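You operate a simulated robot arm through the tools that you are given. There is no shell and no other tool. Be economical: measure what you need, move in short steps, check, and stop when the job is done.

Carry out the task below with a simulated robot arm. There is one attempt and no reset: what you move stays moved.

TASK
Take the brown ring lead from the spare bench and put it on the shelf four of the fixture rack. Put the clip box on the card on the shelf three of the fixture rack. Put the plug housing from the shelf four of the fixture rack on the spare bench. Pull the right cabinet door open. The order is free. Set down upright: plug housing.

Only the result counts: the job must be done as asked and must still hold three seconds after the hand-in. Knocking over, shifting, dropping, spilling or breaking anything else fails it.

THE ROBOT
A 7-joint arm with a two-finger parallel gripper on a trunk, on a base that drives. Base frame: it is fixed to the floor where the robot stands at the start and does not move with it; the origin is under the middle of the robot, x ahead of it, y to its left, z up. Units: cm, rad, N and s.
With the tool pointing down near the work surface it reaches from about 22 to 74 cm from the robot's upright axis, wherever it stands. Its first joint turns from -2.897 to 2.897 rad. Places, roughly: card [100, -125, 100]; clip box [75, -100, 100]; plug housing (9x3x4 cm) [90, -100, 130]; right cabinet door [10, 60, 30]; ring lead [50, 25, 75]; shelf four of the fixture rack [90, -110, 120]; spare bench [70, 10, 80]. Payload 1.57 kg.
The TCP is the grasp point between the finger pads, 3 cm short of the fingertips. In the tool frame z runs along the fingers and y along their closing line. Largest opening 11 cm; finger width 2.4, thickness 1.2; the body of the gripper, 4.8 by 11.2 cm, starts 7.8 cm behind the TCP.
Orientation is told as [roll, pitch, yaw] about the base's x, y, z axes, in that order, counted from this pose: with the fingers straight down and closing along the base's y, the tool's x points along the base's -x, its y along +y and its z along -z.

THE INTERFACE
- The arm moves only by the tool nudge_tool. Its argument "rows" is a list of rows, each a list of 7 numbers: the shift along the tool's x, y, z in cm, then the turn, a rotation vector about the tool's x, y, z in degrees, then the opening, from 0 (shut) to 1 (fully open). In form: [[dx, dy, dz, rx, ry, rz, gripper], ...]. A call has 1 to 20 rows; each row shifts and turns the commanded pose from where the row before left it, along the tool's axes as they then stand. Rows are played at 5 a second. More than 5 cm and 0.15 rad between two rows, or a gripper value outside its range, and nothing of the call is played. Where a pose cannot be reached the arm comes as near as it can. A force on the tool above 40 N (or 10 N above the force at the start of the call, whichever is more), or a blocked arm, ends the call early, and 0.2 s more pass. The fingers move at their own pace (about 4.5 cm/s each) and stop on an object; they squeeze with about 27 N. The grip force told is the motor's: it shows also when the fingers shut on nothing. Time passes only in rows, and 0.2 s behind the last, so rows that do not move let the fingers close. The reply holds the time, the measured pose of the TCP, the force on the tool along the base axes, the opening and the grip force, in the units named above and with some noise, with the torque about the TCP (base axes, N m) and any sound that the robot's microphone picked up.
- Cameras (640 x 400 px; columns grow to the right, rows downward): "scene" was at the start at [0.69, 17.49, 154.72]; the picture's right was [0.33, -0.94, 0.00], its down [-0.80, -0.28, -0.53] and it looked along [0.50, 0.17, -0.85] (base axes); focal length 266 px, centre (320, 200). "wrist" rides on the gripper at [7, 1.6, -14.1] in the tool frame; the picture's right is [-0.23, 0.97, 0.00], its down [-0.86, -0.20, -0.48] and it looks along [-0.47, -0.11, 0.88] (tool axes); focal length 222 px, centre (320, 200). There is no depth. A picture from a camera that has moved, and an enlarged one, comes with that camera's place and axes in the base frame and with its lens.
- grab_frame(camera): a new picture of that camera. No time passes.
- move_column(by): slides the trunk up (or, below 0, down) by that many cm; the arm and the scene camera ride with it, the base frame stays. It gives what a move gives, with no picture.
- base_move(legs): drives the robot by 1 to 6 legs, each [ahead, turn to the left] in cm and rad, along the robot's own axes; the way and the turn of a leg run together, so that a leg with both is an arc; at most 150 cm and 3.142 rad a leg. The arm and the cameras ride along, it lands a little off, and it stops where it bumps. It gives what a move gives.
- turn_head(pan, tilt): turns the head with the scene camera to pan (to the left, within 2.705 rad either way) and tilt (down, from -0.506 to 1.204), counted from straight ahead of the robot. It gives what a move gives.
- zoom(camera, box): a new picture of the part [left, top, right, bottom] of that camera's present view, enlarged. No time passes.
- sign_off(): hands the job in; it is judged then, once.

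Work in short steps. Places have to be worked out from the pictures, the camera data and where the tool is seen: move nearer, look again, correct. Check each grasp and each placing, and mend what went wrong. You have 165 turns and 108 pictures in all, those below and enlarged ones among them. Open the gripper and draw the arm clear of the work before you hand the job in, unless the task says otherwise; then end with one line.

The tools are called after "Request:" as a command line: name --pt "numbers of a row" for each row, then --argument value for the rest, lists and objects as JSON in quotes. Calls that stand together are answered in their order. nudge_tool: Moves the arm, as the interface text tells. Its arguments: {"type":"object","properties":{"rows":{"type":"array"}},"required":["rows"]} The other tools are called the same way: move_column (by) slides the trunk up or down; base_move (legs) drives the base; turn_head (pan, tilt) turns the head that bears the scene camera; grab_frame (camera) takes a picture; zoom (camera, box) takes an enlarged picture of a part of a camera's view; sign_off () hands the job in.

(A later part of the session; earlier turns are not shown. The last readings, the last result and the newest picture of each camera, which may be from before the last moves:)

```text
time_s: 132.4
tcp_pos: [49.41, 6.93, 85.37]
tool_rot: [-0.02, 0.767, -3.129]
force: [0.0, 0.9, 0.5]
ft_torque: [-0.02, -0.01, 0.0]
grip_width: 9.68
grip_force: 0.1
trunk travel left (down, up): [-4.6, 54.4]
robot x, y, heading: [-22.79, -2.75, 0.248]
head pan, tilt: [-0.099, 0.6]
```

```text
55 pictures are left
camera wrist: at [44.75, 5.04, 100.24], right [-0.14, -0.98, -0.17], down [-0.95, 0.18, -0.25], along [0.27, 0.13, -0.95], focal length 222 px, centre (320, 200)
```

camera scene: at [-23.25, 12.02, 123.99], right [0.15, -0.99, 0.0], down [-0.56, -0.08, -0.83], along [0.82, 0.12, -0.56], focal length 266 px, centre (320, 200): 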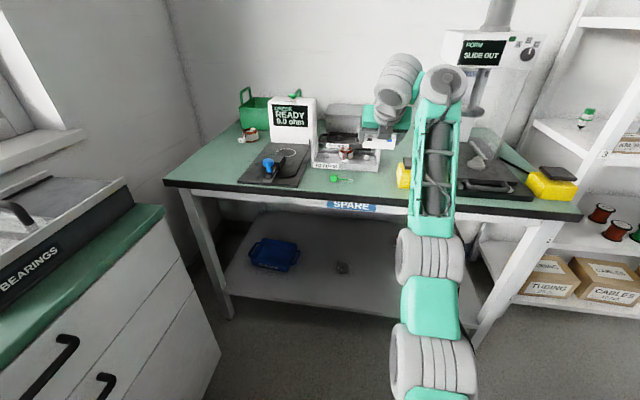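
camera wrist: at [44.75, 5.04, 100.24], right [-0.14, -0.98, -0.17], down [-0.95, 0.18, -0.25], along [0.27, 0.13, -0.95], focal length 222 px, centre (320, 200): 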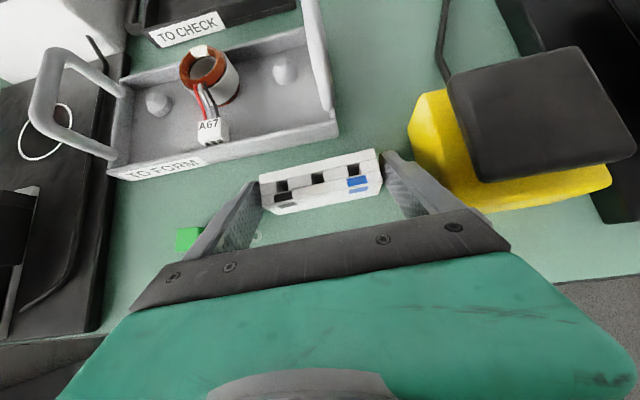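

Released and standing. Raise, back away and check.

Request:
move_column --by 12

Request:
base_move --legs '[[-20, 0]]'

Request:
grab_frame --camera "scene"

Request:
turn_head --pan 1.0 --tilt 0.7

Request:
grab_frame --camera "scene"

```text
time_s: 133.9
tcp_pos: [49.33, 6.98, 97.26]
tool_rot: [-0.019, 0.767, -3.129]
force: [0.0, 0.0, -0.2]
ft_torque: [0.01, -0.03, 0.01]
grip_width: 9.68
grip_force: 0.1
trunk travel left (down, up): [-16.6, 42.4]
robot x, y, heading: [-22.65, -2.75, 0.247]
head pan, tilt: [-0.099, 0.6]
```

```text
time_s: 135.4
tcp_pos: [33.28, 1.88, 97.74]
tool_rot: [-0.019, 0.772, -3.138]
force: [0.0, -1.2, -0.6]
ft_torque: [0.01, -0.01, 0.01]
grip_width: 9.67
grip_force: 0.2
trunk travel left (down, up): [-16.6, 42.4]
robot x, y, heading: [-38.75, -7.56, 0.239]
head pan, tilt: [-0.099, 0.6]
stopped in leg 1: the robot was blocked; the commanded pose is now the measured one
```

```text
54 pictures are left
camera scene: at [-39.01, 7.47, 124.68], right [0.14, -0.99, 0.0], down [-0.56, -0.08, -0.83], along [0.82, 0.12, -0.56], focal length 266 px, centre (320, 200)
```

scene: 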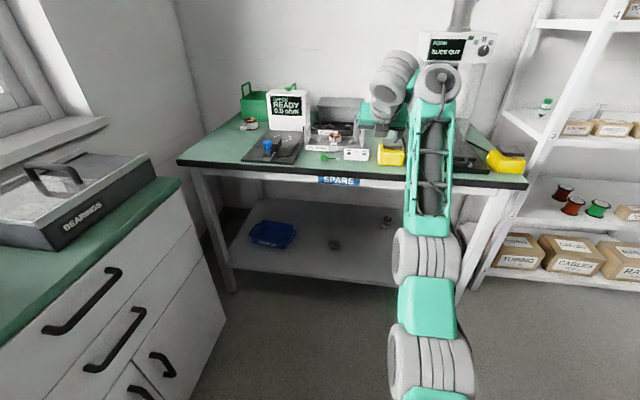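

```text
time_s: 136.7
tcp_pos: [33.46, 1.82, 97.52]
tool_rot: [-0.019, 0.773, -3.137]
force: [-0.1, -0.2, 0.5]
ft_torque: [0.01, -0.03, 0.04]
grip_width: 9.68
grip_force: 0.1
trunk travel left (down, up): [-16.6, 42.4]
robot x, y, heading: [-38.59, -7.27, 0.24]
head pan, tilt: [1.0, 0.7]
```

```text
53 pictures are left
camera scene: at [-44.99, 14.27, 123.82], right [0.95, -0.33, 0.0], down [-0.21, -0.61, -0.76], along [0.25, 0.72, -0.64], focal length 266 px, centre (320, 200)
```

scene: 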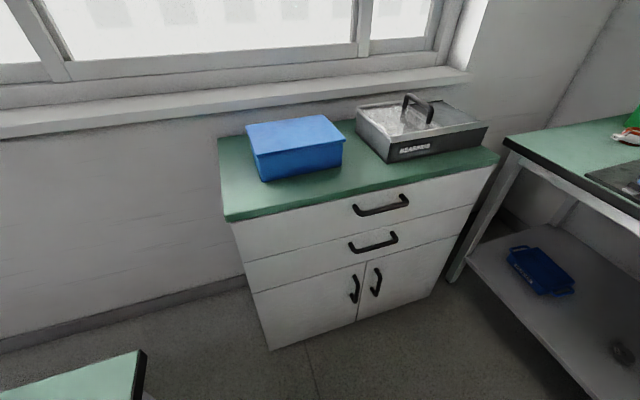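

Housing is standing on the bench. The base touched the table behind, so move forward. Handle of right door triangulates to ≈(-10,56,46). First untilt the tool and retract the arm.

Request:
base_move --legs '[[14, 0]]'

Request:
nudge_tool --pt "-3 0 -3 0 0 0 0.9" --pt "-3.3 0 0 0 -7.4 0 0.9" --pt "-3.3 0 0 0 -7.4 0 0.9" --pt "-3.3 0 0 0 -7.4 0 0.9" --pt "-3.3 0 0 0 -7.4 0 0.9" --pt "-3.3 0 0 0 -7.4 0 0.9" --pt "-3.3 0 0 0 -7.2 0 0.9" --pt "0 0 0 0 0 0 0.9"

```text
time_s: 138.0
tcp_pos: [46.88, 5.18, 97.65]
tool_rot: [-0.022, 0.772, -3.138]
force: [-0.2, 0.2, -0.2]
ft_torque: [0.03, -0.03, 0.03]
grip_width: 9.67
grip_force: 0.0
trunk travel left (down, up): [-16.6, 42.4]
robot x, y, heading: [-24.86, -4.31, 0.246]
head pan, tilt: [1.0, 0.7]
```

```text
time_s: 139.8
tcp_pos: [29.79, 5.69, 92.28]
tool_rot: [-0.012, 0.06, -3.126]
force: [-0.1, 0.4, -0.1]
ft_torque: [0.05, -0.02, -0.02]
grip_width: 9.89
grip_force: 0.0
out of reach, approached as far as the arm can: row 1, 2, 7
trunk travel left (down, up): [-16.6, 42.4]
robot x, y, heading: [-24.97, -3.76, 0.243]
head pan, tilt: [1.0, 0.7]
```

Request:
nudge_tool --pt "-4 0 0 0 -1 0 0.9" --pt "-4 0 0 0 -1.5 0 0.9" --pt "0 0 0 0 0 0 0.9"

Request:
base_move --legs '[[0, 1.33]]'

Request:
move_column --by -15

Request:
turn_head --pan 0.0 --tilt 0.7

Request:
grab_frame --camera "scene"

```text
time_s: 140.6
tcp_pos: [21.99, 5.22, 91.8]
tool_rot: [-0.011, 0.015, -3.125]
force: [-0.6, 1.2, 0.6]
ft_torque: [0.02, -0.02, 0.01]
grip_width: 9.93
grip_force: 0.1
trunk travel left (down, up): [-16.6, 42.4]
robot x, y, heading: [-25.05, -3.79, 0.245]
head pan, tilt: [1.0, 0.7]
```

```text
time_s: 144.3
tcp_pos: [-22.55, 43.93, 91.72]
tool_rot: [-0.01, 0.014, -1.8]
force: [-0.1, 0.2, 0.5]
ft_torque: [-0.01, 0.01, -0.01]
grip_width: 9.92
grip_force: 0.2
trunk travel left (down, up): [-16.6, 42.4]
robot x, y, heading: [-25.26, -3.99, 1.559]
head pan, tilt: [1.0, 0.7]
```

```text
time_s: 146.1
tcp_pos: [-22.55, 43.81, 76.62]
tool_rot: [-0.012, 0.014, -1.798]
force: [-0.5, -0.8, 0.0]
ft_torque: [0.01, -0.04, 0.03]
grip_width: 9.88
grip_force: 0.1
trunk travel left (down, up): [-1.6, 57.4]
robot x, y, heading: [-25.08, -3.78, 1.561]
head pan, tilt: [1.0, 0.7]
```

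```text
time_s: 147.3
tcp_pos: [-22.53, 43.84, 76.78]
tool_rot: [-0.011, 0.014, -1.8]
force: [-0.7, -0.2, -0.7]
ft_torque: [0.03, 0.0, 0.0]
grip_width: 9.93
grip_force: 0.0
trunk travel left (down, up): [-1.6, 57.4]
robot x, y, heading: [-24.77, -4.17, 1.57]
head pan, tilt: [0.0, 0.7]
```

```text
52 pictures are left
camera scene: at [-40.2, -1.46, 108.82], right [1.0, -0.01, 0.0], down [0.0, -0.64, -0.76], along [0.0, 0.76, -0.64], focal length 266 px, centre (320, 200)
```

scene: 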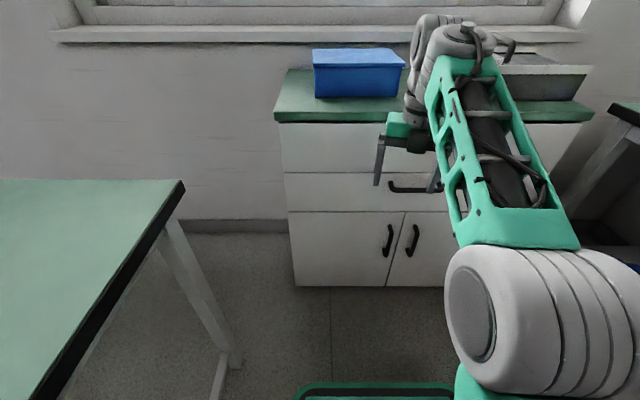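

Handle confirmed at ≈(-10.3,56,44). Better to stand further right: raise the arm, turn left, reverse 30 cm, and turn back facing the handle.

Request:
move_column --by 40

Request:
base_move --legs '[[0, 1.33], [-30, 0], [0, -1.11]]'

Request:
turn_head --pan 0.3 --tilt 0.8

Request:
grab_frame --camera "scene"

```text
time_s: 151.2
tcp_pos: [-22.67, 43.8, 116.79]
tool_rot: [-0.009, 0.012, -1.8]
force: [0.6, -1.0, 0.3]
ft_torque: [0.01, 0.03, 0.0]
grip_width: 9.89
grip_force: 0.0
trunk travel left (down, up): [-41.6, 17.4]
robot x, y, heading: [-24.97, -4.01, 1.565]
head pan, tilt: [0.0, 0.7]
```

```text
time_s: 159.2
tcp_pos: [-4.58, 35.88, 116.82]
tool_rot: [-0.013, 0.014, -1.573]
force: [0.1, 0.1, -0.1]
ft_torque: [0.0, 0.01, -0.01]
grip_width: 9.89
grip_force: 0.0
trunk travel left (down, up): [-41.6, 17.4]
robot x, y, heading: [3.95, -11.45, 1.794]
head pan, tilt: [0.0, 0.7]
```

```text
time_s: 160.1
tcp_pos: [-4.62, 35.82, 116.67]
tool_rot: [-0.01, 0.012, -1.572]
force: [0.1, 0.3, 0.0]
ft_torque: [-0.02, 0.01, -0.01]
grip_width: 9.93
grip_force: 0.0
trunk travel left (down, up): [-41.6, 17.4]
robot x, y, heading: [3.93, -11.29, 1.793]
head pan, tilt: [0.3, 0.799]
```

```text
51 pictures are left
camera scene: at [-13.66, -13.57, 148.0], right [0.87, 0.5, 0.0], down [0.36, -0.62, -0.7], along [-0.35, 0.6, -0.72], focal length 266 px, centre (320, 200)
```

scene: 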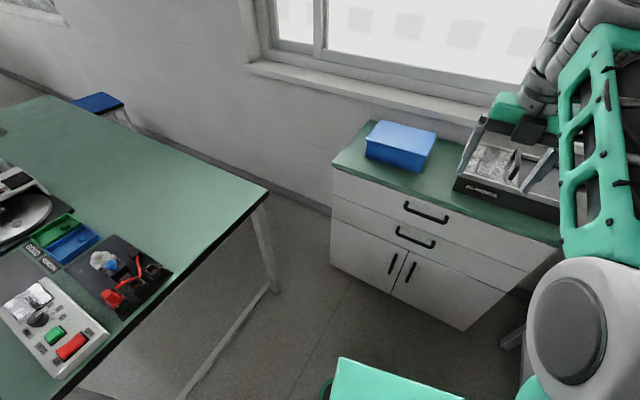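

Tool points exactly toward the cabinet. Lower the trunk fully and bring the arm down.

Request:
move_column --by -41

Request:
nudge_tool --pt "0 -1 4 0 0 0 0.6" --pt "0 -1 4 0 0 0 0.6" --pt "0 -1 4 0 0 0 0.6" --pt "0 -1 4 0 0 0 0.6" --pt "0 -1 4 0 0 0 0.6" --pt "0 0 4 0 0 0 0.6" --pt "0 0 4 0 0 0 0.6" --pt "0 0 0 0 0 0 0.6"

```text
refused: -41 is not a number from -40 to 40
```

```text
time_s: 161.8
tcp_pos: [-9.78, 36.4, 88.9]
tool_rot: [-0.013, 0.012, -1.571]
force: [0.2, -0.7, -0.4]
ft_torque: [-0.02, -0.02, -0.02]
grip_width: 6.61
grip_force: 0.0
trunk travel left (down, up): [-41.6, 17.4]
robot x, y, heading: [3.99, -11.43, 1.79]
head pan, tilt: [0.3, 0.799]
```

Request:
move_column --by -39

Request:
nudge_tool --pt "0 0 4 0 0 0 0.6" --pt "0 0 3 0 0 0 0.6" --pt "1.5 0 0 0 7.5 0 0.6" --pt "1.5 0 0 0 7.5 0 0.6" --pt "1.5 0 0 0 7.5 0 0.6" --pt "1.5 0 0 0 7.5 0 0.6" --pt "1.5 0 0 0 7.5 0 0.6" --pt "1.5 0 0 0 7.5 0 0.6" --pt "0 0 0 0 0 0 0.6"

Request:
grab_frame --camera "wrist"

```text
time_s: 165.6
tcp_pos: [-9.81, 36.43, 49.86]
tool_rot: [-0.009, 0.013, -1.573]
force: [0.1, 0.9, 0.3]
ft_torque: [-0.03, -0.03, -0.01]
grip_width: 6.61
grip_force: 0.0
trunk travel left (down, up): [-2.6, 56.4]
robot x, y, heading: [4.02, -11.49, 1.791]
head pan, tilt: [0.3, 0.799]
```

```text
time_s: 167.6
tcp_pos: [-9.85, 44.93, 45.75]
tool_rot: [-0.017, 0.799, -1.584]
force: [0.3, -1.2, -0.7]
ft_torque: [0.0, 0.04, 0.01]
grip_width: 6.6
grip_force: 0.1
trunk travel left (down, up): [-2.6, 56.4]
robot x, y, heading: [4.23, -11.67, 1.794]
head pan, tilt: [0.3, 0.799]
```

```text
50 pictures are left
camera wrist: at [-7.98, 39.7, 60.61], right [0.97, -0.16, -0.17], down [-0.2, -0.94, -0.28], along [-0.12, 0.31, -0.94], focal length 222 px, centre (320, 200)
```

wrist: 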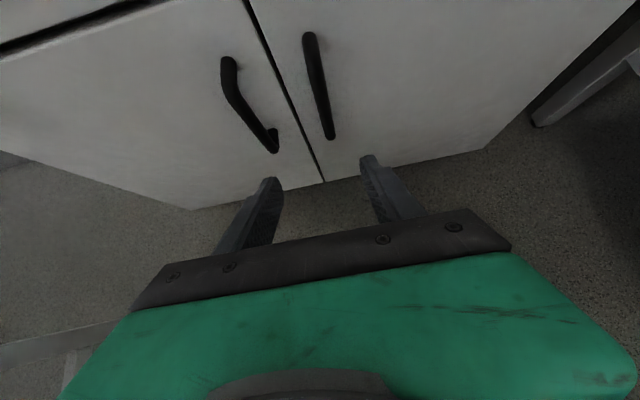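

Pre-grasp reached; bar at x≈-8.4, y≈56, z 36–49. Advance 7 cm with x correction.

Request:
nudge_tool --pt "2.5 0.7 2.5 0 0 0 0.6" --pt "2.3 0.7 2.3 0 0 0 0.6" --pt "0 0 0 0 0 0 0.6"

Request:
grab_frame --camera "wrist"

Request:
zoom --camera "scene" --box '[300, 60, 640, 280]'

```text
time_s: 168.4
tcp_pos: [-8.64, 51.62, 45.89]
tool_rot: [-0.016, 0.8, -1.584]
force: [0.5, 0.0, 0.0]
ft_torque: [0.02, -0.01, -0.04]
grip_width: 6.61
grip_force: 0.1
trunk travel left (down, up): [-2.6, 56.4]
robot x, y, heading: [3.69, -11.35, 1.792]
head pan, tilt: [0.3, 0.799]
```

```text
49 pictures are left
camera wrist: at [-6.77, 46.48, 60.77], right [0.97, -0.16, -0.17], down [-0.2, -0.94, -0.28], along [-0.12, 0.3, -0.95], focal length 222 px, centre (320, 200)
```

wrist: 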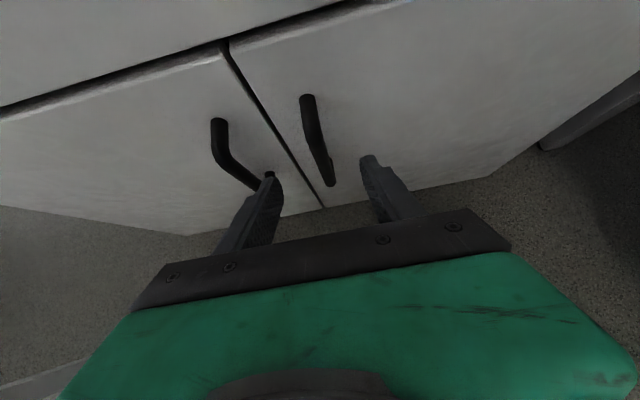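

```text
1.82 times, centred on (470, 170) of scene
camera zoom: at [-13.67, -13.58, 108.99], right [0.87, 0.5, 0.0], down [0.36, -0.62, -0.7], along [-0.35, 0.6, -0.72], focal length 484 px, centre (47, 254)
```

zoom: 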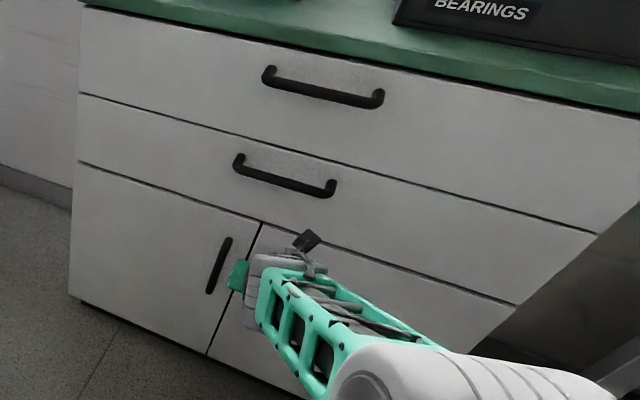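

Bar at (-8.0,55.5). Move in so the bar lies inside the pads, then close.

Request:
nudge_tool --pt "0.64 0.3 1.28 0 0 0 0.6" --pt "0.64 0.3 1.28 0 0 0 0.6" --pt "0 0 0 0 0 0 0.6"

Request:
grab_frame --camera "wrist"

```text
time_s: 169.2
tcp_pos: [-7.85, 54.34, 45.26]
tool_rot: [-0.017, 0.799, -1.584]
force: [0.6, -0.3, 0.2]
ft_torque: [0.02, -0.02, 0.0]
grip_width: 6.59
grip_force: 0.0
trunk travel left (down, up): [-2.6, 56.4]
robot x, y, heading: [4.09, -11.37, 1.795]
head pan, tilt: [0.3, 0.799]
```

```text
47 pictures are left
camera wrist: at [-6.05, 49.17, 59.92], right [0.97, -0.16, -0.17], down [-0.2, -0.94, -0.28], along [-0.12, 0.3, -0.95], focal length 222 px, centre (320, 200)
```

wrist: 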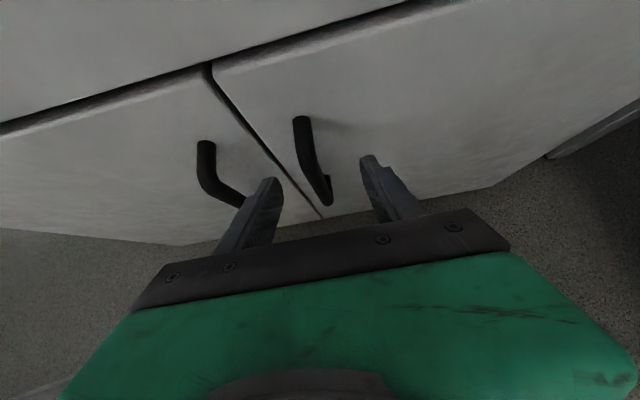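

Bar is between the fingers. Close.

Request:
nudge_tool --pt "0 0 0 0 0 0 0.3" --pt "0 0 0 0 0 0 0" --pt "0 0 0 0 0 0 0" --pt "0 0 0 0 0 0 0" --pt "0 0 0 0 0 0 0"

Request:
grab_frame --camera "wrist"

```text
time_s: 170.4
tcp_pos: [-8.44, 54.27, 45.05]
tool_rot: [-0.022, 0.796, -1.579]
force: [-34.9, -2.3, -1.3]
ft_torque: [0.2, 0.37, 1.02]
grip_width: 1.49
grip_force: 30.9
trunk travel left (down, up): [-2.6, 56.4]
robot x, y, heading: [3.67, -11.42, 1.801]
head pan, tilt: [0.3, 0.799]
```

```text
46 pictures are left
camera wrist: at [-6.45, 49.14, 59.91], right [0.97, -0.15, -0.18], down [-0.2, -0.94, -0.28], along [-0.13, 0.3, -0.94], focal length 222 px, centre (320, 200)
```

wrist: 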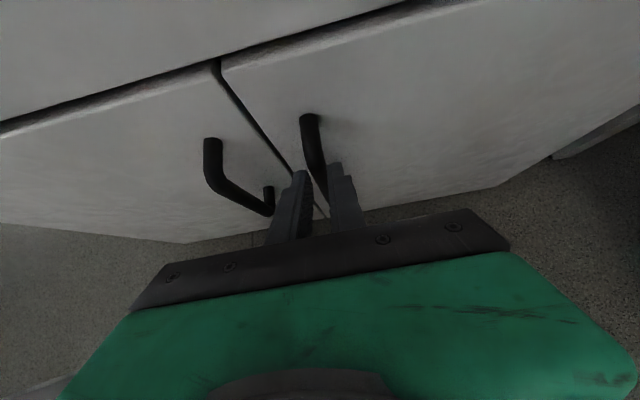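

Bar gripped. Relieve the side load and pull the first ~8° of arc gently.

Request:
nudge_tool --pt "0 -0.5 0 0 0 0 0" --pt "-0.7 0.15 -0.7 0 0 0 0" --pt "-0.7 0.2 -0.7 0 0 0 0" --pt "-0.7 0.25 -0.7 0 0 0 0" --pt "-0.7 0.3 -0.7 0 0 0 0" --pt "0 0 0 0 0 0 0"

Request:
grab_frame --camera "wrist"

```text
time_s: 171.8
tcp_pos: [-7.95, 50.44, 45.09]
tool_rot: [-0.024, 0.804, -1.581]
force: [-33.5, -7.1, 14.7]
ft_torque: [0.29, 0.44, 1.02]
grip_width: 1.46
grip_force: 31.0
trunk travel left (down, up): [-2.6, 56.4]
robot x, y, heading: [3.6, -11.29, 1.807]
head pan, tilt: [0.3, 0.799]
```

```text
45 pictures are left
camera wrist: at [-5.87, 45.16, 59.87], right [0.97, -0.15, -0.18], down [-0.2, -0.94, -0.28], along [-0.13, 0.31, -0.94], focal length 222 px, centre (320, 200)
```

wrist: 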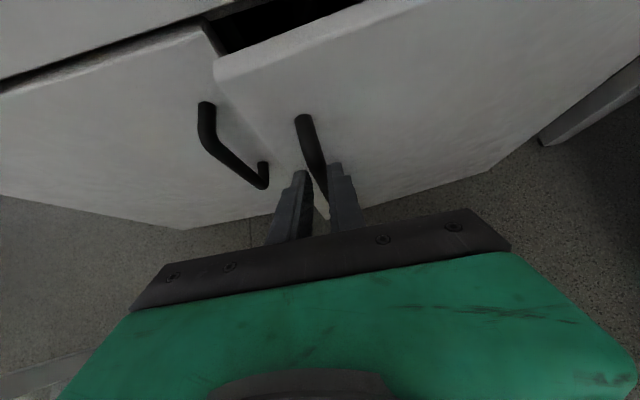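

Door is opening. Ease side load and continue to about 20°.

Request:
nudge_tool --pt "-0.4 -0.7 -0.4 0 0 0 0" --pt "-0.7 0.25 -0.7 0 0 0 0" --pt "-0.7 0.3 -0.7 0 0 0 0" --pt "-0.7 0.35 -0.7 0 0 0 0" --pt "-0.7 0.4 -0.7 0 0 0 0" --pt "-0.7 0.45 -0.7 0 0 0 0" --pt "0 0 0 0 0 0 0"

```text
time_s: 173.4
tcp_pos: [-6.37, 44.74, 44.75]
tool_rot: [-0.016, 0.795, -1.581]
force: [0.3, 0.1, -0.2]
ft_torque: [0.01, -0.02, 0.0]
grip_width: 0.02
grip_force: 21.4
trunk travel left (down, up): [-2.6, 56.4]
robot x, y, heading: [4.06, -11.42, 1.797]
head pan, tilt: [0.3, 0.799]
```

The grip slipped off the bar (opening 0). Look at the door state.

Request:
grab_frame --camera "wrist"

Request:
grab_frame --camera "scene"

```text
44 pictures are left
camera wrist: at [-4.5, 39.63, 59.52], right [0.97, -0.16, -0.17], down [-0.2, -0.94, -0.27], along [-0.12, 0.3, -0.95], focal length 222 px, centre (320, 200)
```

wrist: 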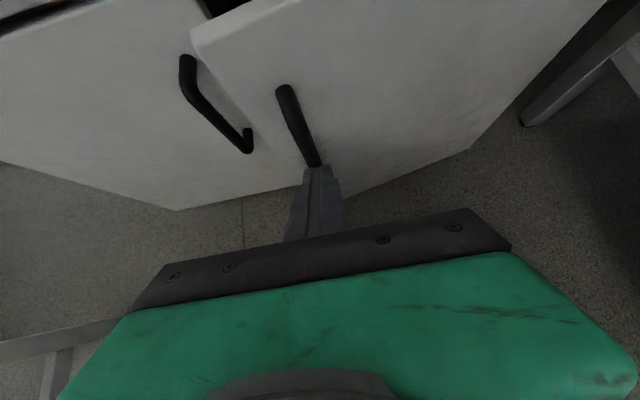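

```text
43 pictures are left
camera scene: at [-13.7, -13.6, 108.98], right [0.87, 0.5, 0.0], down [0.36, -0.62, -0.7], along [-0.35, 0.6, -0.72], focal length 266 px, centre (320, 200)
```

scene: 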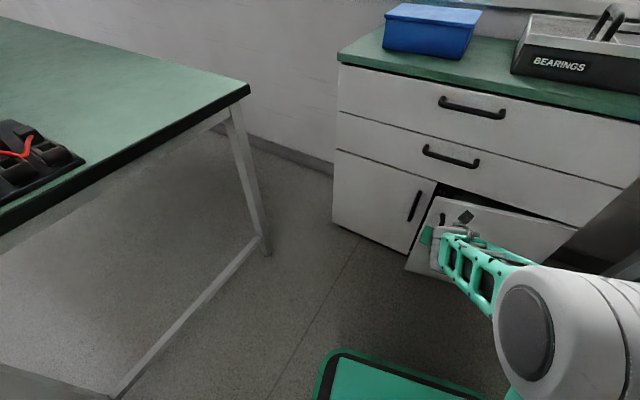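

Door is ~15° open. I'll push from inside: back off, move left, and yaw the tool 45° to the right so the closed fingers can hook behind the door's edge.

Request:
nudge_tool --pt "-2.5 0 -2.5 0 0 0 0" --pt "0 -3.5 0 0 0 0 0" --pt "0 -3.5 0 0 0 0 0" --pt "0 -3.5 0 0 0 0 0" --pt "0 0 0 -5.3 0 5.3 0" --pt "0 0 0 -5.3 0 5.3 0" --pt "0 0 0 -5.3 0 5.3 0" --pt "0 0 0 -5.3 0 5.3 0" --pt "0 0 0 -5.3 0 5.3 0" --pt "0 0 0 -5.3 0 5.3 0" --pt "0 0 0 0 0 0 0"

Request:
grab_frame --camera "wrist"

```text
time_s: 175.8
tcp_pos: [-16.97, 41.37, 44.95]
tool_rot: [-0.025, 0.788, -2.377]
force: [0.2, -0.3, 0.1]
ft_torque: [0.0, 0.0, 0.03]
grip_width: 0.0
grip_force: 21.3
trunk travel left (down, up): [-2.6, 56.4]
robot x, y, heading: [4.06, -11.46, 1.789]
head pan, tilt: [0.3, 0.799]
```

```text
42 pictures are left
camera wrist: at [-19.15, 36.5, 59.8], right [0.57, -0.8, -0.18], down [-0.81, -0.52, -0.26], along [0.12, 0.3, -0.95], focal length 222 px, centre (320, 200)
```

wrist: 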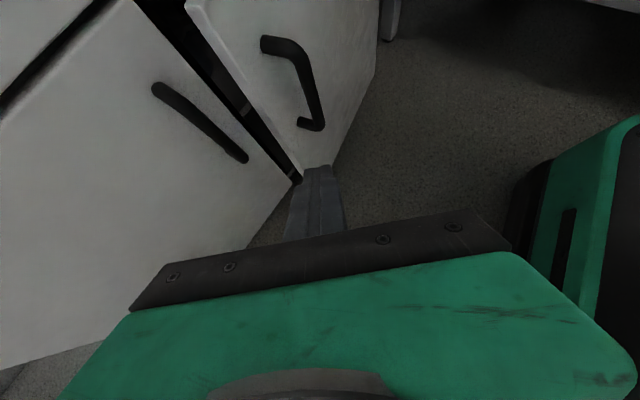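

The gap is small (≈10° open). Better: regrasp the bar from this 45° yaw so one finger hooks behind it. Advance partway with a modest opening and check alignment.

Request:
nudge_tool --pt "2.1 0 2.1 0 0 0 0.32" --pt "2.1 0 2.1 0 0 0 0.32" --pt "0 0 0 0 0 0 0.32"

Request:
grab_frame --camera "wrist"

```text
time_s: 176.6
tcp_pos: [-12.7, 45.59, 44.89]
tool_rot: [-0.025, 0.788, -2.374]
force: [0.0, 1.0, -0.1]
ft_torque: [0.03, 0.0, 0.0]
grip_width: 3.52
grip_force: 0.1
trunk travel left (down, up): [-2.6, 56.4]
robot x, y, heading: [3.99, -11.54, 1.797]
head pan, tilt: [0.3, 0.799]
```

```text
41 pictures are left
camera wrist: at [-14.85, 40.83, 59.74], right [0.57, -0.8, -0.18], down [-0.81, -0.52, -0.26], along [0.12, 0.3, -0.95], focal length 222 px, centre (320, 200)
```

wrist: 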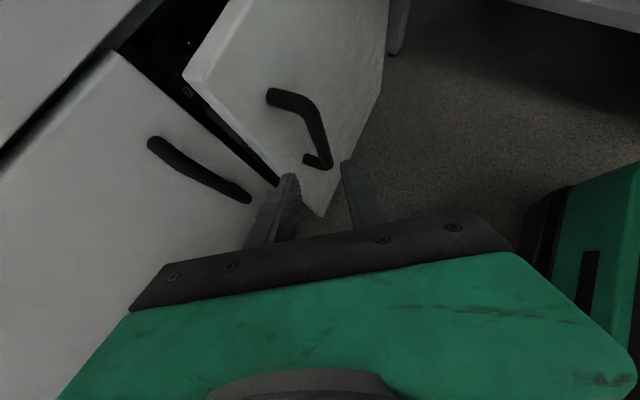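

Bar at ≈(-8.6,49.0). Advance 4.2 cm with 0.4 right.

Request:
nudge_tool --pt "1.0 0.4 1.0 0 0 0 0.32" --pt "1.0 0 1.0 0 0 0 0.32" --pt "1.0 0 1.0 0 0 0 0.32" --pt "0 0 0 0 0 0 0.32"

Request:
grab_frame --camera "wrist"

```text
time_s: 177.6
tcp_pos: [-9.38, 48.29, 44.91]
tool_rot: [-0.026, 0.787, -2.374]
force: [-0.3, 0.3, -0.2]
ft_torque: [-0.02, 0.05, -0.03]
grip_width: 3.49
grip_force: 0.0
trunk travel left (down, up): [-2.6, 56.4]
robot x, y, heading: [3.83, -11.33, 1.791]
head pan, tilt: [0.3, 0.799]
```

```text
40 pictures are left
camera wrist: at [-11.53, 43.5, 59.75], right [0.57, -0.8, -0.18], down [-0.81, -0.52, -0.26], along [0.12, 0.3, -0.95], focal length 222 px, centre (320, 200)
```

wrist: 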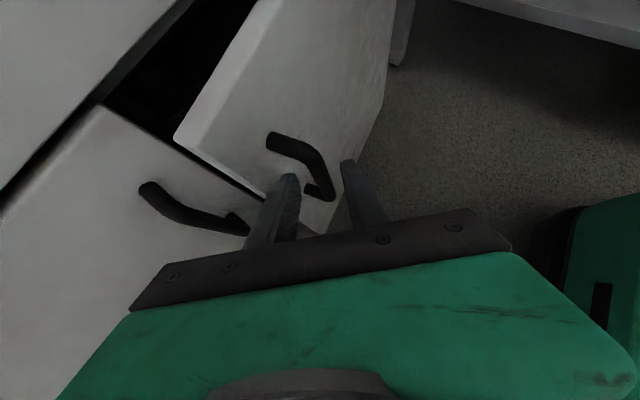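

Bar is between the fingers, left finger behind it. Close and pull along the arc.

Request:
nudge_tool --pt "0 0 0 0 0 0 0.15" --pt "0 0 0 0 0 0 0" --pt "0 0 0 0 0 0 0" --pt "0 0 0 0 0 0 0"

```text
time_s: 178.6
tcp_pos: [-9.47, 48.39, 44.96]
tool_rot: [-0.023, 0.787, -2.373]
force: [-3.5, -1.4, 0.2]
ft_torque: [-0.06, 0.11, 0.07]
grip_width: 1.42
grip_force: 30.6
trunk travel left (down, up): [-2.6, 56.4]
robot x, y, heading: [4.05, -11.04, 1.795]
head pan, tilt: [0.3, 0.799]
```

Request:
nudge_tool --pt "-0.34 1.18 -0.34 0 0 0 0" --pt "-0.34 1.18 -0.34 0 0 0 0" --pt "-0.34 1.18 -0.34 0 0 0 0" --pt "-0.34 1.18 -0.34 0 0 0 0" --pt "0 0 0 0 0 0 0"

```text
time_s: 179.8
tcp_pos: [-7.7, 43.52, 44.88]
tool_rot: [-0.026, 0.787, -2.373]
force: [-33.7, -16.4, 13.7]
ft_torque: [-0.09, 0.25, 0.52]
grip_width: 1.36
grip_force: 30.4
trunk travel left (down, up): [-2.6, 56.4]
robot x, y, heading: [4.07, -11.73, 1.796]
head pan, tilt: [0.3, 0.799]
```

Request:
nudge_tool --pt "-0.52 0.6 -0.52 0 0 0 0" --pt "-0.31 1.1 -0.31 0 0 0 0" --pt "-0.31 1.1 -0.31 0 0 0 0" --pt "-0.31 1.1 -0.31 0 0 0 0" --pt "0 0 0 0 0 0 0"

Request:
grab_frame --camera "wrist"

```text
time_s: 181.0
tcp_pos: [-6.14, 39.27, 44.65]
tool_rot: [-0.024, 0.788, -2.374]
force: [-0.5, -0.2, 0.4]
ft_torque: [-0.03, -0.01, -0.02]
grip_width: 0.0
grip_force: 20.7
trunk travel left (down, up): [-2.6, 56.4]
robot x, y, heading: [3.84, -11.31, 1.792]
head pan, tilt: [0.3, 0.799]
```

```text
39 pictures are left
camera wrist: at [-8.29, 34.48, 59.49], right [0.57, -0.8, -0.18], down [-0.81, -0.52, -0.26], along [0.12, 0.3, -0.95], focal length 222 px, centre (320, 200)
```

wrist: 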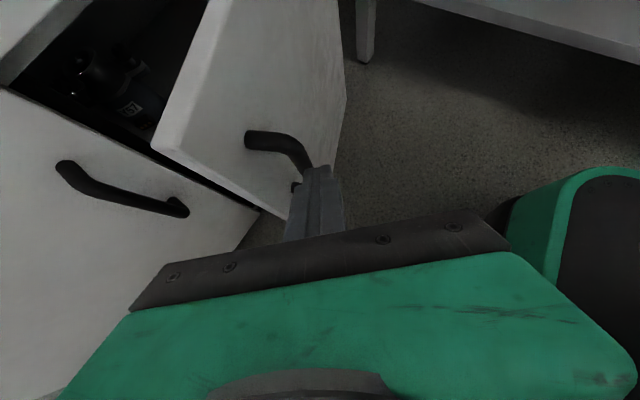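

Slipped again, but the door is ~22° open with edge at ≈(-9.9,46.8). Now hook behind the edge: retreat and shift left first.

Request:
nudge_tool --pt "-2.3 0 -2.3 0 0 0 0" --pt "-2.3 -1.4 -2.3 0 0 0 0" --pt "0 -4.5 0 0 0 0 0" --pt "0 -4.5 0 0 0 0 0" --pt "2.0 0 2.0 0 0 0 0" --pt "0 0 0 0 0 0 0"

Request:
grab_frame --camera "wrist"

```text
time_s: 182.4
tcp_pos: [-16.02, 44.23, 45.07]
tool_rot: [-0.025, 0.788, -2.372]
force: [-0.1, 0.0, 0.6]
ft_torque: [-0.03, -0.05, -0.03]
grip_width: 0.02
grip_force: 21.1
trunk travel left (down, up): [-2.6, 56.4]
robot x, y, heading: [3.87, -11.52, 1.791]
head pan, tilt: [0.3, 0.799]
```

```text
38 pictures are left
camera wrist: at [-18.17, 39.32, 59.94], right [0.57, -0.8, -0.18], down [-0.81, -0.52, -0.26], along [0.12, 0.3, -0.95], focal length 222 px, centre (320, 200)
```

wrist: 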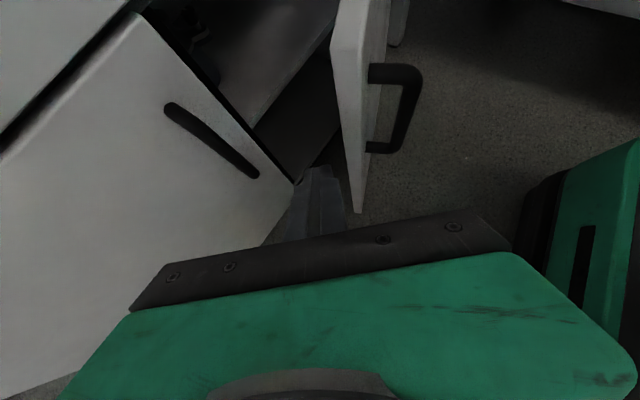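

Fingers now aim into the gap with the edge to their right. Advance 7 cm behind it, then sweep right/back.

Request:
nudge_tool --pt "2.5 0 2.5 0 0 0 0" --pt "2.5 0 2.5 0 0 0 0" --pt "0 1.5 0 0 0 0 0" --pt "0 1.5 0 0 0 0 0" --pt "0 1.5 0 0 0 0 0" --pt "0 1.5 0 0 0 0 0" --pt "0 0 0 0 0 0 0"

Request:
grab_frame --camera "wrist"

```text
time_s: 184.0
tcp_pos: [-6.78, 44.69, 44.96]
tool_rot: [-0.025, 0.787, -2.374]
force: [-0.1, 0.8, 0.0]
ft_torque: [0.03, 0.04, 0.0]
grip_width: 0.01
grip_force: 21.9
trunk travel left (down, up): [-2.6, 56.4]
robot x, y, heading: [3.66, -11.45, 1.797]
head pan, tilt: [0.3, 0.799]
```

```text
37 pictures are left
camera wrist: at [-8.97, 39.98, 59.71], right [0.57, -0.8, -0.18], down [-0.81, -0.52, -0.26], along [0.12, 0.3, -0.95], focal length 222 px, centre (320, 200)
```

wrist: 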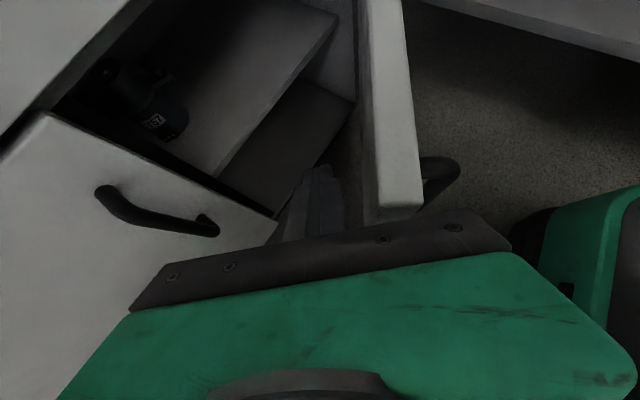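

The door follows (≈45°). Continue sweeping right.

Request:
nudge_tool --pt "0 1.5 0 0 0 0 0" --pt "0 1.5 0 0 0 0 0" --pt "0 1.5 0 0 0 0 0" --pt "0.2 1.5 0.2 0 0 0 0" --pt "0.3 1.5 0.3 0 0 0 0" --pt "0.4 1.5 0.4 0 0 0 0" --pt "0 0 0 0 0 0 0"

Request:
grab_frame --camera "wrist"

Request:
grab_frame --camera "scene"

```text
time_s: 185.5
tcp_pos: [-0.16, 39.09, 44.61]
tool_rot: [-0.03, 0.784, -2.37]
force: [-12.7, -12.9, 13.2]
ft_torque: [0.06, -0.65, -0.55]
grip_width: 0.01
grip_force: 21.2
trunk travel left (down, up): [-2.6, 56.4]
robot x, y, heading: [3.71, -11.02, 1.799]
head pan, tilt: [0.3, 0.799]
stopped in row 7: the force on the tool passed its limit at 45 N (the readings are from after the stop); the commanded pose is now the measured one
```

```text
36 pictures are left
camera wrist: at [-2.17, 34.29, 59.52], right [0.58, -0.8, -0.18], down [-0.81, -0.53, -0.26], along [0.11, 0.3, -0.95], focal length 222 px, centre (320, 200)
```

wrist: 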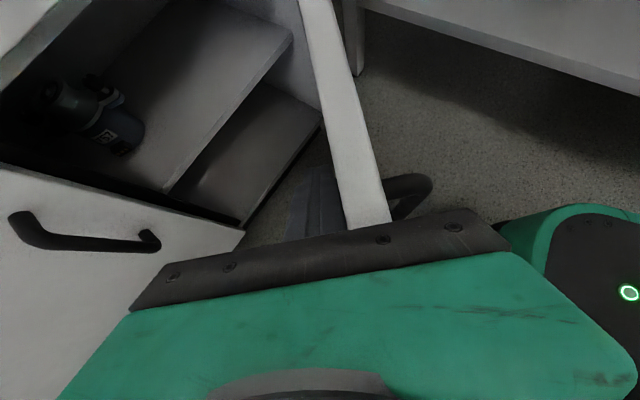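

```text
35 pictures are left
camera scene: at [-13.75, -13.86, 109.0], right [0.86, 0.5, 0.0], down [0.36, -0.62, -0.7], along [-0.35, 0.6, -0.72], focal length 266 px, centre (320, 200)
```

scene: 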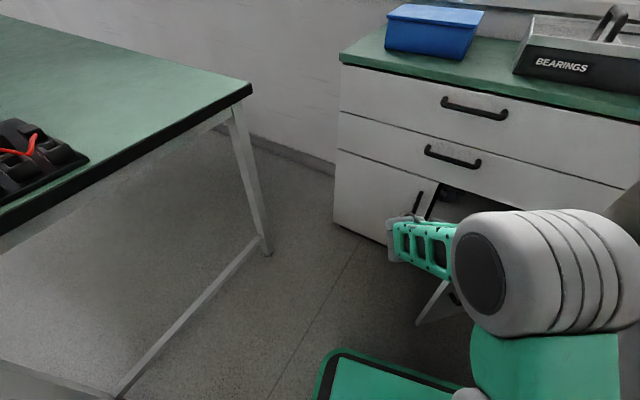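

Door ≈55°; the palm is touching the door's end. Back off 3 cm, then continue sweeping right with the fingers.

Request:
nudge_tool --pt "-2.1 0 -2.1 0 0 0 0" --pt "0 1.5 0 0 0 0 0" --pt "0 1.5 0 0 0 0 0" --pt "0 1.5 0 0 0 0 0" --pt "0 1.5 0 0 0 0 0" --pt "0 0 0 0 0 0 0"

Request:
grab_frame --camera "wrist"

```text
time_s: 186.9
tcp_pos: [2.16, 32.87, 44.45]
tool_rot: [-0.026, 0.78, -2.368]
force: [0.5, 0.3, 0.2]
ft_torque: [-0.04, -0.02, 0.0]
grip_width: 0.0
grip_force: 21.4
trunk travel left (down, up): [-2.6, 56.4]
robot x, y, heading: [3.83, -11.1, 1.795]
head pan, tilt: [0.3, 0.799]
```

```text
34 pictures are left
camera wrist: at [0.03, 28.05, 59.36], right [0.58, -0.8, -0.18], down [-0.81, -0.53, -0.26], along [0.11, 0.29, -0.95], focal length 222 px, centre (320, 200)
```

wrist: 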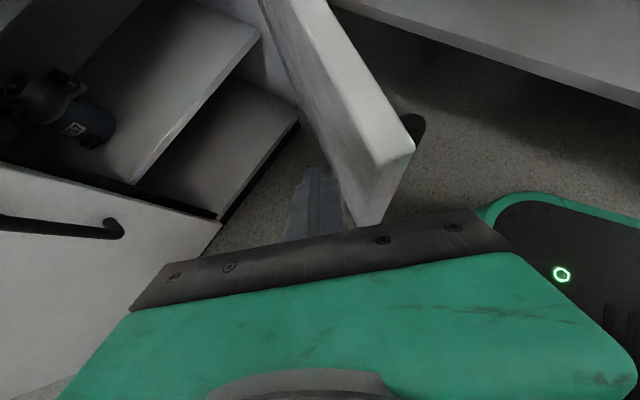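

Door ≈62°. A bit more: sweep ~7 cm further.

Request:
nudge_tool --pt "0.3 1.4 0.3 0 0 0 0" --pt "0.4 1.4 0.4 0 0 0 0" --pt "0.4 1.4 0.4 0 0 0 0" --pt "0.4 1.4 0.4 0 0 0 0" --pt "0.4 1.4 0.4 0 0 0 0" --pt "0 0 0 0 0 0 0"

Request:
grab_frame --camera "wrist"

```text
time_s: 188.3
tcp_pos: [8.92, 29.94, 44.23]
tool_rot: [-0.026, 0.782, -2.367]
force: [0.3, 0.7, 0.3]
ft_torque: [0.01, -0.01, 0.02]
grip_width: 0.0
grip_force: 20.8
trunk travel left (down, up): [-2.6, 56.4]
robot x, y, heading: [3.66, -11.52, 1.797]
head pan, tilt: [0.3, 0.799]
```

```text
33 pictures are left
camera wrist: at [6.94, 25.07, 59.03], right [0.58, -0.8, -0.18], down [-0.81, -0.53, -0.26], along [0.11, 0.29, -0.95], focal length 222 px, centre (320, 200)
```

wrist: 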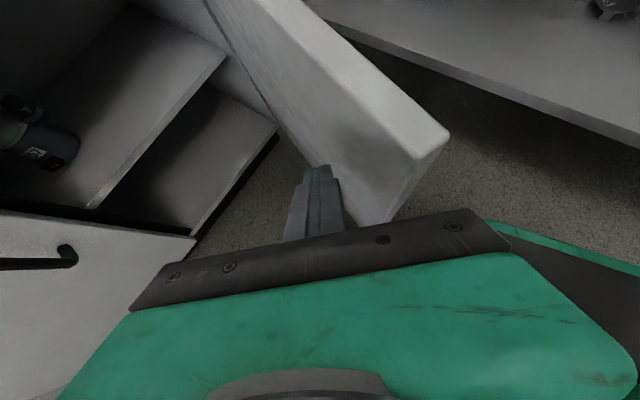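

Door ≈76° open. Move the fingers away from it (left), then drive straight back.

Request:
nudge_tool --pt "0 -2 0 0 0 0 0" --pt "0 -2 0 0 0 0 0" --pt "-0.5 -2 -0.5 0 0 0 0" --pt "0 0 0 0 0 0 0"

Request:
base_move --legs '[[-35, 0]]'

Request:
move_column --by 30

Request:
turn_head --pan -0.1 --tilt 0.6

Request:
grab_frame --camera "scene"

```text
time_s: 189.3
tcp_pos: [4.3, 33.67, 44.35]
tool_rot: [-0.026, 0.783, -2.37]
force: [1.1, 0.2, 0.1]
ft_torque: [-0.01, 0.01, 0.01]
grip_width: 0.0
grip_force: 20.8
trunk travel left (down, up): [-2.6, 56.4]
robot x, y, heading: [3.86, -11.35, 1.792]
head pan, tilt: [0.3, 0.799]
```

```text
time_s: 191.6
tcp_pos: [12.09, -0.77, 44.34]
tool_rot: [-0.026, 0.784, -2.367]
force: [0.5, 0.4, -0.3]
ft_torque: [0.04, 0.03, -0.01]
grip_width: 0.03
grip_force: 21.0
trunk travel left (down, up): [-2.6, 56.4]
robot x, y, heading: [12.08, -45.44, 1.799]
head pan, tilt: [0.3, 0.799]
```

```text
time_s: 194.6
tcp_pos: [12.16, -0.88, 74.37]
tool_rot: [-0.025, 0.782, -2.368]
force: [-0.9, 0.0, 0.1]
ft_torque: [-0.02, -0.03, 0.01]
grip_width: 0.0
grip_force: 21.3
trunk travel left (down, up): [-32.6, 26.4]
robot x, y, heading: [11.89, -45.75, 1.803]
head pan, tilt: [0.3, 0.799]
```

```text
time_s: 195.5
tcp_pos: [12.11, -0.86, 74.3]
tool_rot: [-0.026, 0.784, -2.369]
force: [-0.3, -0.6, -0.9]
ft_torque: [0.02, 0.03, 0.01]
grip_width: 0.0
grip_force: 20.7
trunk travel left (down, up): [-32.6, 26.4]
robot x, y, heading: [11.47, -45.62, 1.8]
head pan, tilt: [-0.099, 0.6]
```

```text
32 pictures are left
camera scene: at [-2.82, -46.33, 140.68], right [0.99, 0.13, 0.0], down [0.07, -0.56, -0.82], along [-0.11, 0.82, -0.57], focal length 266 px, centre (320, 200)
```

scene: 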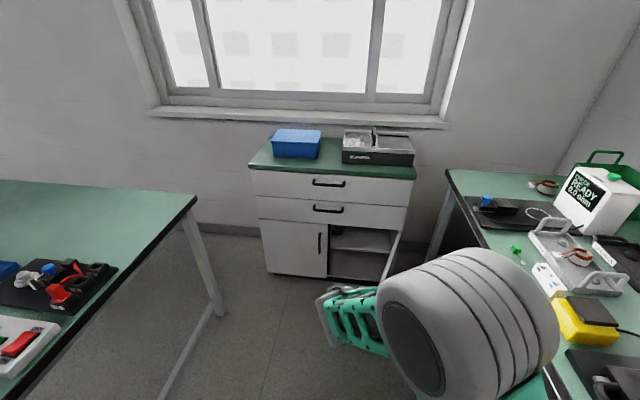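

Right door is open, everything else intact. Now the clip box on shelf 3. Drive around with clearance: raise, back up, turn left to face -x, drive, and turn on to face the rack.

Request:
move_column --by 22

Request:
base_move --legs '[[-40, 0], [0, 1.34], [36, 0], [0, 1.57], [0, 1.57]]'

Request:
turn_head --pan -0.2 --tilt 0.4

Request:
grab_frame --camera "scene"

```text
time_s: 197.8
tcp_pos: [12.26, -0.83, 96.33]
tool_rot: [-0.028, 0.784, -2.368]
force: [0.1, 0.2, -0.2]
ft_torque: [0.0, 0.01, 0.01]
grip_width: 0.0
grip_force: 21.1
trunk travel left (down, up): [-54.6, 4.4]
robot x, y, heading: [11.78, -45.69, 1.797]
head pan, tilt: [-0.099, 0.6]
```

```text
time_s: 213.3
tcp_pos: [28.83, -92.59, 96.27]
tool_rot: [-0.026, 0.784, 2.161]
force: [0.1, -0.2, -0.1]
ft_torque: [-0.02, 0.0, -0.02]
grip_width: 0.0
grip_force: 21.8
trunk travel left (down, up): [-54.6, 4.4]
robot x, y, heading: [-15.15, -84.0, 0.043]
head pan, tilt: [-0.099, 0.6]
```

```text
time_s: 214.0
tcp_pos: [28.93, -92.64, 96.33]
tool_rot: [-0.027, 0.784, 2.161]
force: [0.7, -1.2, -0.5]
ft_torque: [-0.02, 0.02, 0.04]
grip_width: 0.01
grip_force: 20.8
trunk travel left (down, up): [-54.6, 4.4]
robot x, y, heading: [-15.32, -83.6, 0.045]
head pan, tilt: [-0.201, 0.4]
```

```text
31 pictures are left
camera scene: at [-12.53, -70.3, 164.5], right [-0.16, -0.99, 0.0], down [-0.39, 0.06, -0.92], along [0.91, -0.14, -0.39], focal length 266 px, centre (320, 200)
```

scene: 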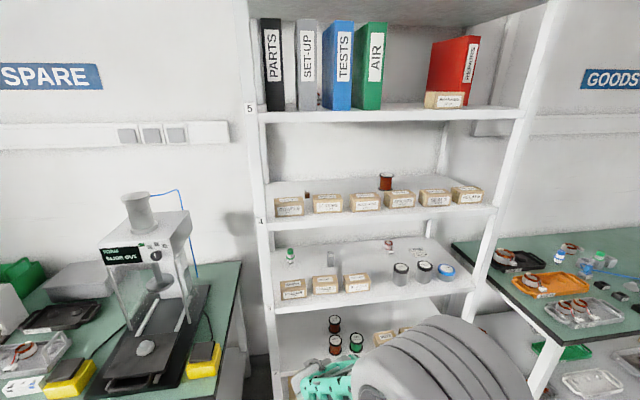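

Back up 8 cm, lower the trunk 35 cm, untilt the tool and raise it to set up the same forward pose for shelf 3.

Request:
base_move --legs '[[-8, 0]]'

Request:
move_column --by -35

Request:
nudge_tool --pt "0 0 0 0 -7.5 0 0.5" --pt "0 0 0 0 -7.5 0 0.5" --pt "0 0 0 0 -7.5 0 0.5" --pt "0 0 0 0 -7.5 0 0.5" --pt "0 0 0 0 -7.5 0 0.5" --pt "0 0 0 0 -7.5 0 0.5" --pt "0 0 -4 0 0 0 0.5" --pt "0 0 -4 0 0 0 0.5" --pt "0 0 -4 0 0 0 0.5" --pt "0 0 -4 0 0 0 0.5" --pt "0 0 -4 0 0 0 0.5" --pt "0 0 -4 0 0 0 0.5" --pt "0 0 0 0 0 0 0.5"

Request:
nudge_tool --pt "0 0 0 0 0 -8 0.5" --pt "0 0 0 0 0 -8 0.5" --pt "0 0 0 0 0 -8 0.5" --pt "0 0 0 0 0 -8 0.5" --pt "0 0 0 0 0 -8 0.5" --pt "0 0 0 0 0 -6.5 0.5" --pt "3.5 0 0 0 0 0 0.5" --pt "3.5 0 0 0 0 0 0.5" --pt "0 0 0 0 0 0 0.5"

```text
time_s: 215.1
tcp_pos: [20.91, -93.13, 96.42]
tool_rot: [-0.026, 0.783, 2.158]
force: [0.1, 0.8, 0.4]
ft_torque: [-0.01, 0.0, 0.0]
grip_width: 0.0
grip_force: 21.5
trunk travel left (down, up): [-54.6, 4.4]
robot x, y, heading: [-23.17, -84.42, 0.044]
head pan, tilt: [-0.201, 0.4]
```

```text
time_s: 218.5
tcp_pos: [20.92, -92.85, 61.33]
tool_rot: [-0.026, 0.784, 2.159]
force: [-0.4, -0.3, -0.8]
ft_torque: [0.03, -0.02, 0.04]
grip_width: 0.0
grip_force: 20.8
trunk travel left (down, up): [-19.6, 39.4]
robot x, y, heading: [-22.97, -84.39, 0.042]
head pan, tilt: [-0.201, 0.4]
```

```text
time_s: 221.3
tcp_pos: [20.83, -93.38, 85.53]
tool_rot: [-0.019, -0.001, 2.176]
force: [0.4, 0.3, -0.2]
ft_torque: [-0.01, -0.03, -0.01]
grip_width: 5.48
grip_force: 0.1
trunk travel left (down, up): [-19.6, 39.4]
robot x, y, heading: [-23.34, -83.99, 0.043]
head pan, tilt: [-0.201, 0.4]
```

```text
time_s: 223.3
tcp_pos: [27.79, -94.48, 85.36]
tool_rot: [-0.014, 0.013, 2.991]
force: [0.4, -0.3, -0.5]
ft_torque: [0.01, -0.02, 0.0]
grip_width: 5.52
grip_force: 0.0
trunk travel left (down, up): [-19.6, 39.4]
robot x, y, heading: [-23.34, -84.4, 0.043]
head pan, tilt: [-0.201, 0.4]
```

All tracked. Now forward 5 and tilt 45° about the wrist, rising to the earlier (relative) height.

Request:
nudge_tool --pt "3 0 0 0 0 0 0.5" --pt "2.5 0 0 0 0 0 0.5" --pt "3.3 0 0 0 7.5 0 0.5" --pt "3.3 0 0 0 7.5 0 0.5" --pt "3.3 0 0 0 7.5 0 0.5" --pt "3.3 0 0 0 7.5 0 0.5" --pt "3.3 0 -0.5 0 7.5 0 0.5" --pt "3.3 0 -1 0 7.5 0 0.5" --pt "1 0 -1 0 0 0 0.5" --pt "0 0 0 0 0 0 0.5"

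Request:
turn_head --pan -0.25 --tilt 0.4

Request:
grab_frame --camera "scene"

```text
time_s: 225.5
tcp_pos: [52.53, -99.22, 97.66]
tool_rot: [-0.02, 0.797, 2.974]
force: [-0.6, 0.4, -0.3]
ft_torque: [0.0, 0.01, -0.02]
grip_width: 5.52
grip_force: 0.1
out of reach, approached as far as the arm can: row 6, 8
trunk travel left (down, up): [-19.6, 39.4]
robot x, y, heading: [-23.28, -84.36, 0.046]
head pan, tilt: [-0.201, 0.4]
```

```text
time_s: 226.1
tcp_pos: [52.62, -99.23, 97.52]
tool_rot: [-0.021, 0.798, 2.974]
force: [0.0, 0.3, -0.3]
ft_torque: [0.03, 0.04, -0.06]
grip_width: 5.47
grip_force: 0.0
trunk travel left (down, up): [-19.6, 39.4]
robot x, y, heading: [-23.46, -84.54, 0.045]
head pan, tilt: [-0.25, 0.4]
```

```text
30 pictures are left
camera scene: at [-20.49, -71.11, 129.51], right [-0.2, -0.98, 0.0], down [-0.38, 0.08, -0.92], along [0.9, -0.19, -0.39], focal length 266 px, centre (320, 200)
```

scene: 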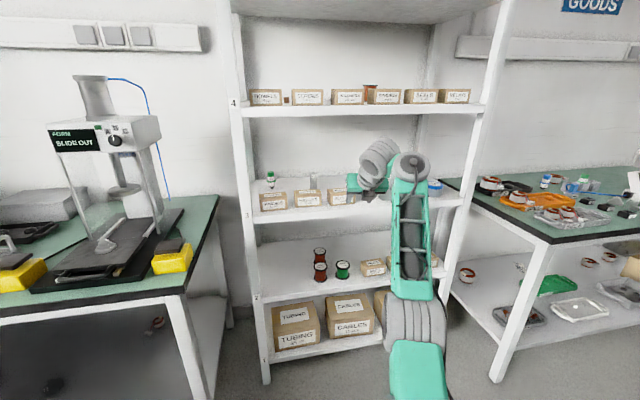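

Pose reached. Look at shelf 3 closely with both cameras.

Request:
zoom --camera "scene" --box '[230, 130, 470, 230]'

Request:
grab_frame --camera "wrist"

```text
2.67 times, centred on (350, 180) of scene
camera zoom: at [-20.49, -71.11, 129.51], right [-0.2, -0.98, 0.0], down [-0.38, 0.08, -0.92], along [0.9, -0.19, -0.39], focal length 710 px, centre (240, 253)
```

zoom: 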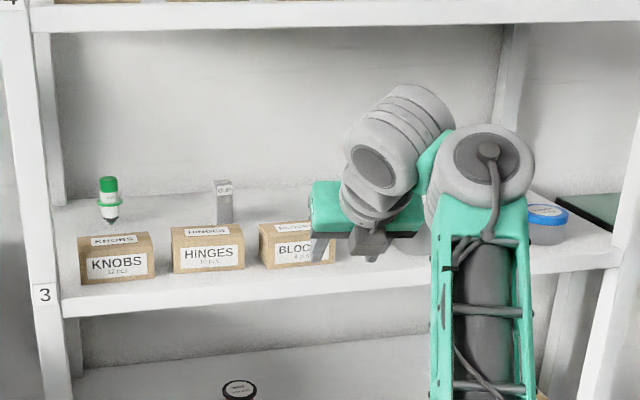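

```text
28 pictures are left
camera wrist: at [47.17, -100.12, 112.36], right [-0.3, -0.94, -0.18], down [-0.9, 0.34, -0.27], along [0.32, 0.08, -0.95], focal length 222 px, centre (320, 200)
```

wrist: 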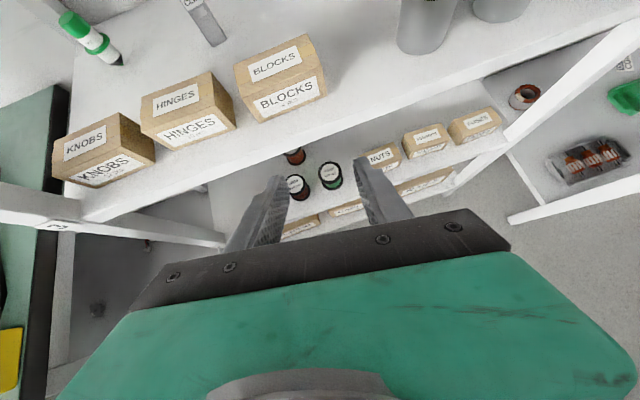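

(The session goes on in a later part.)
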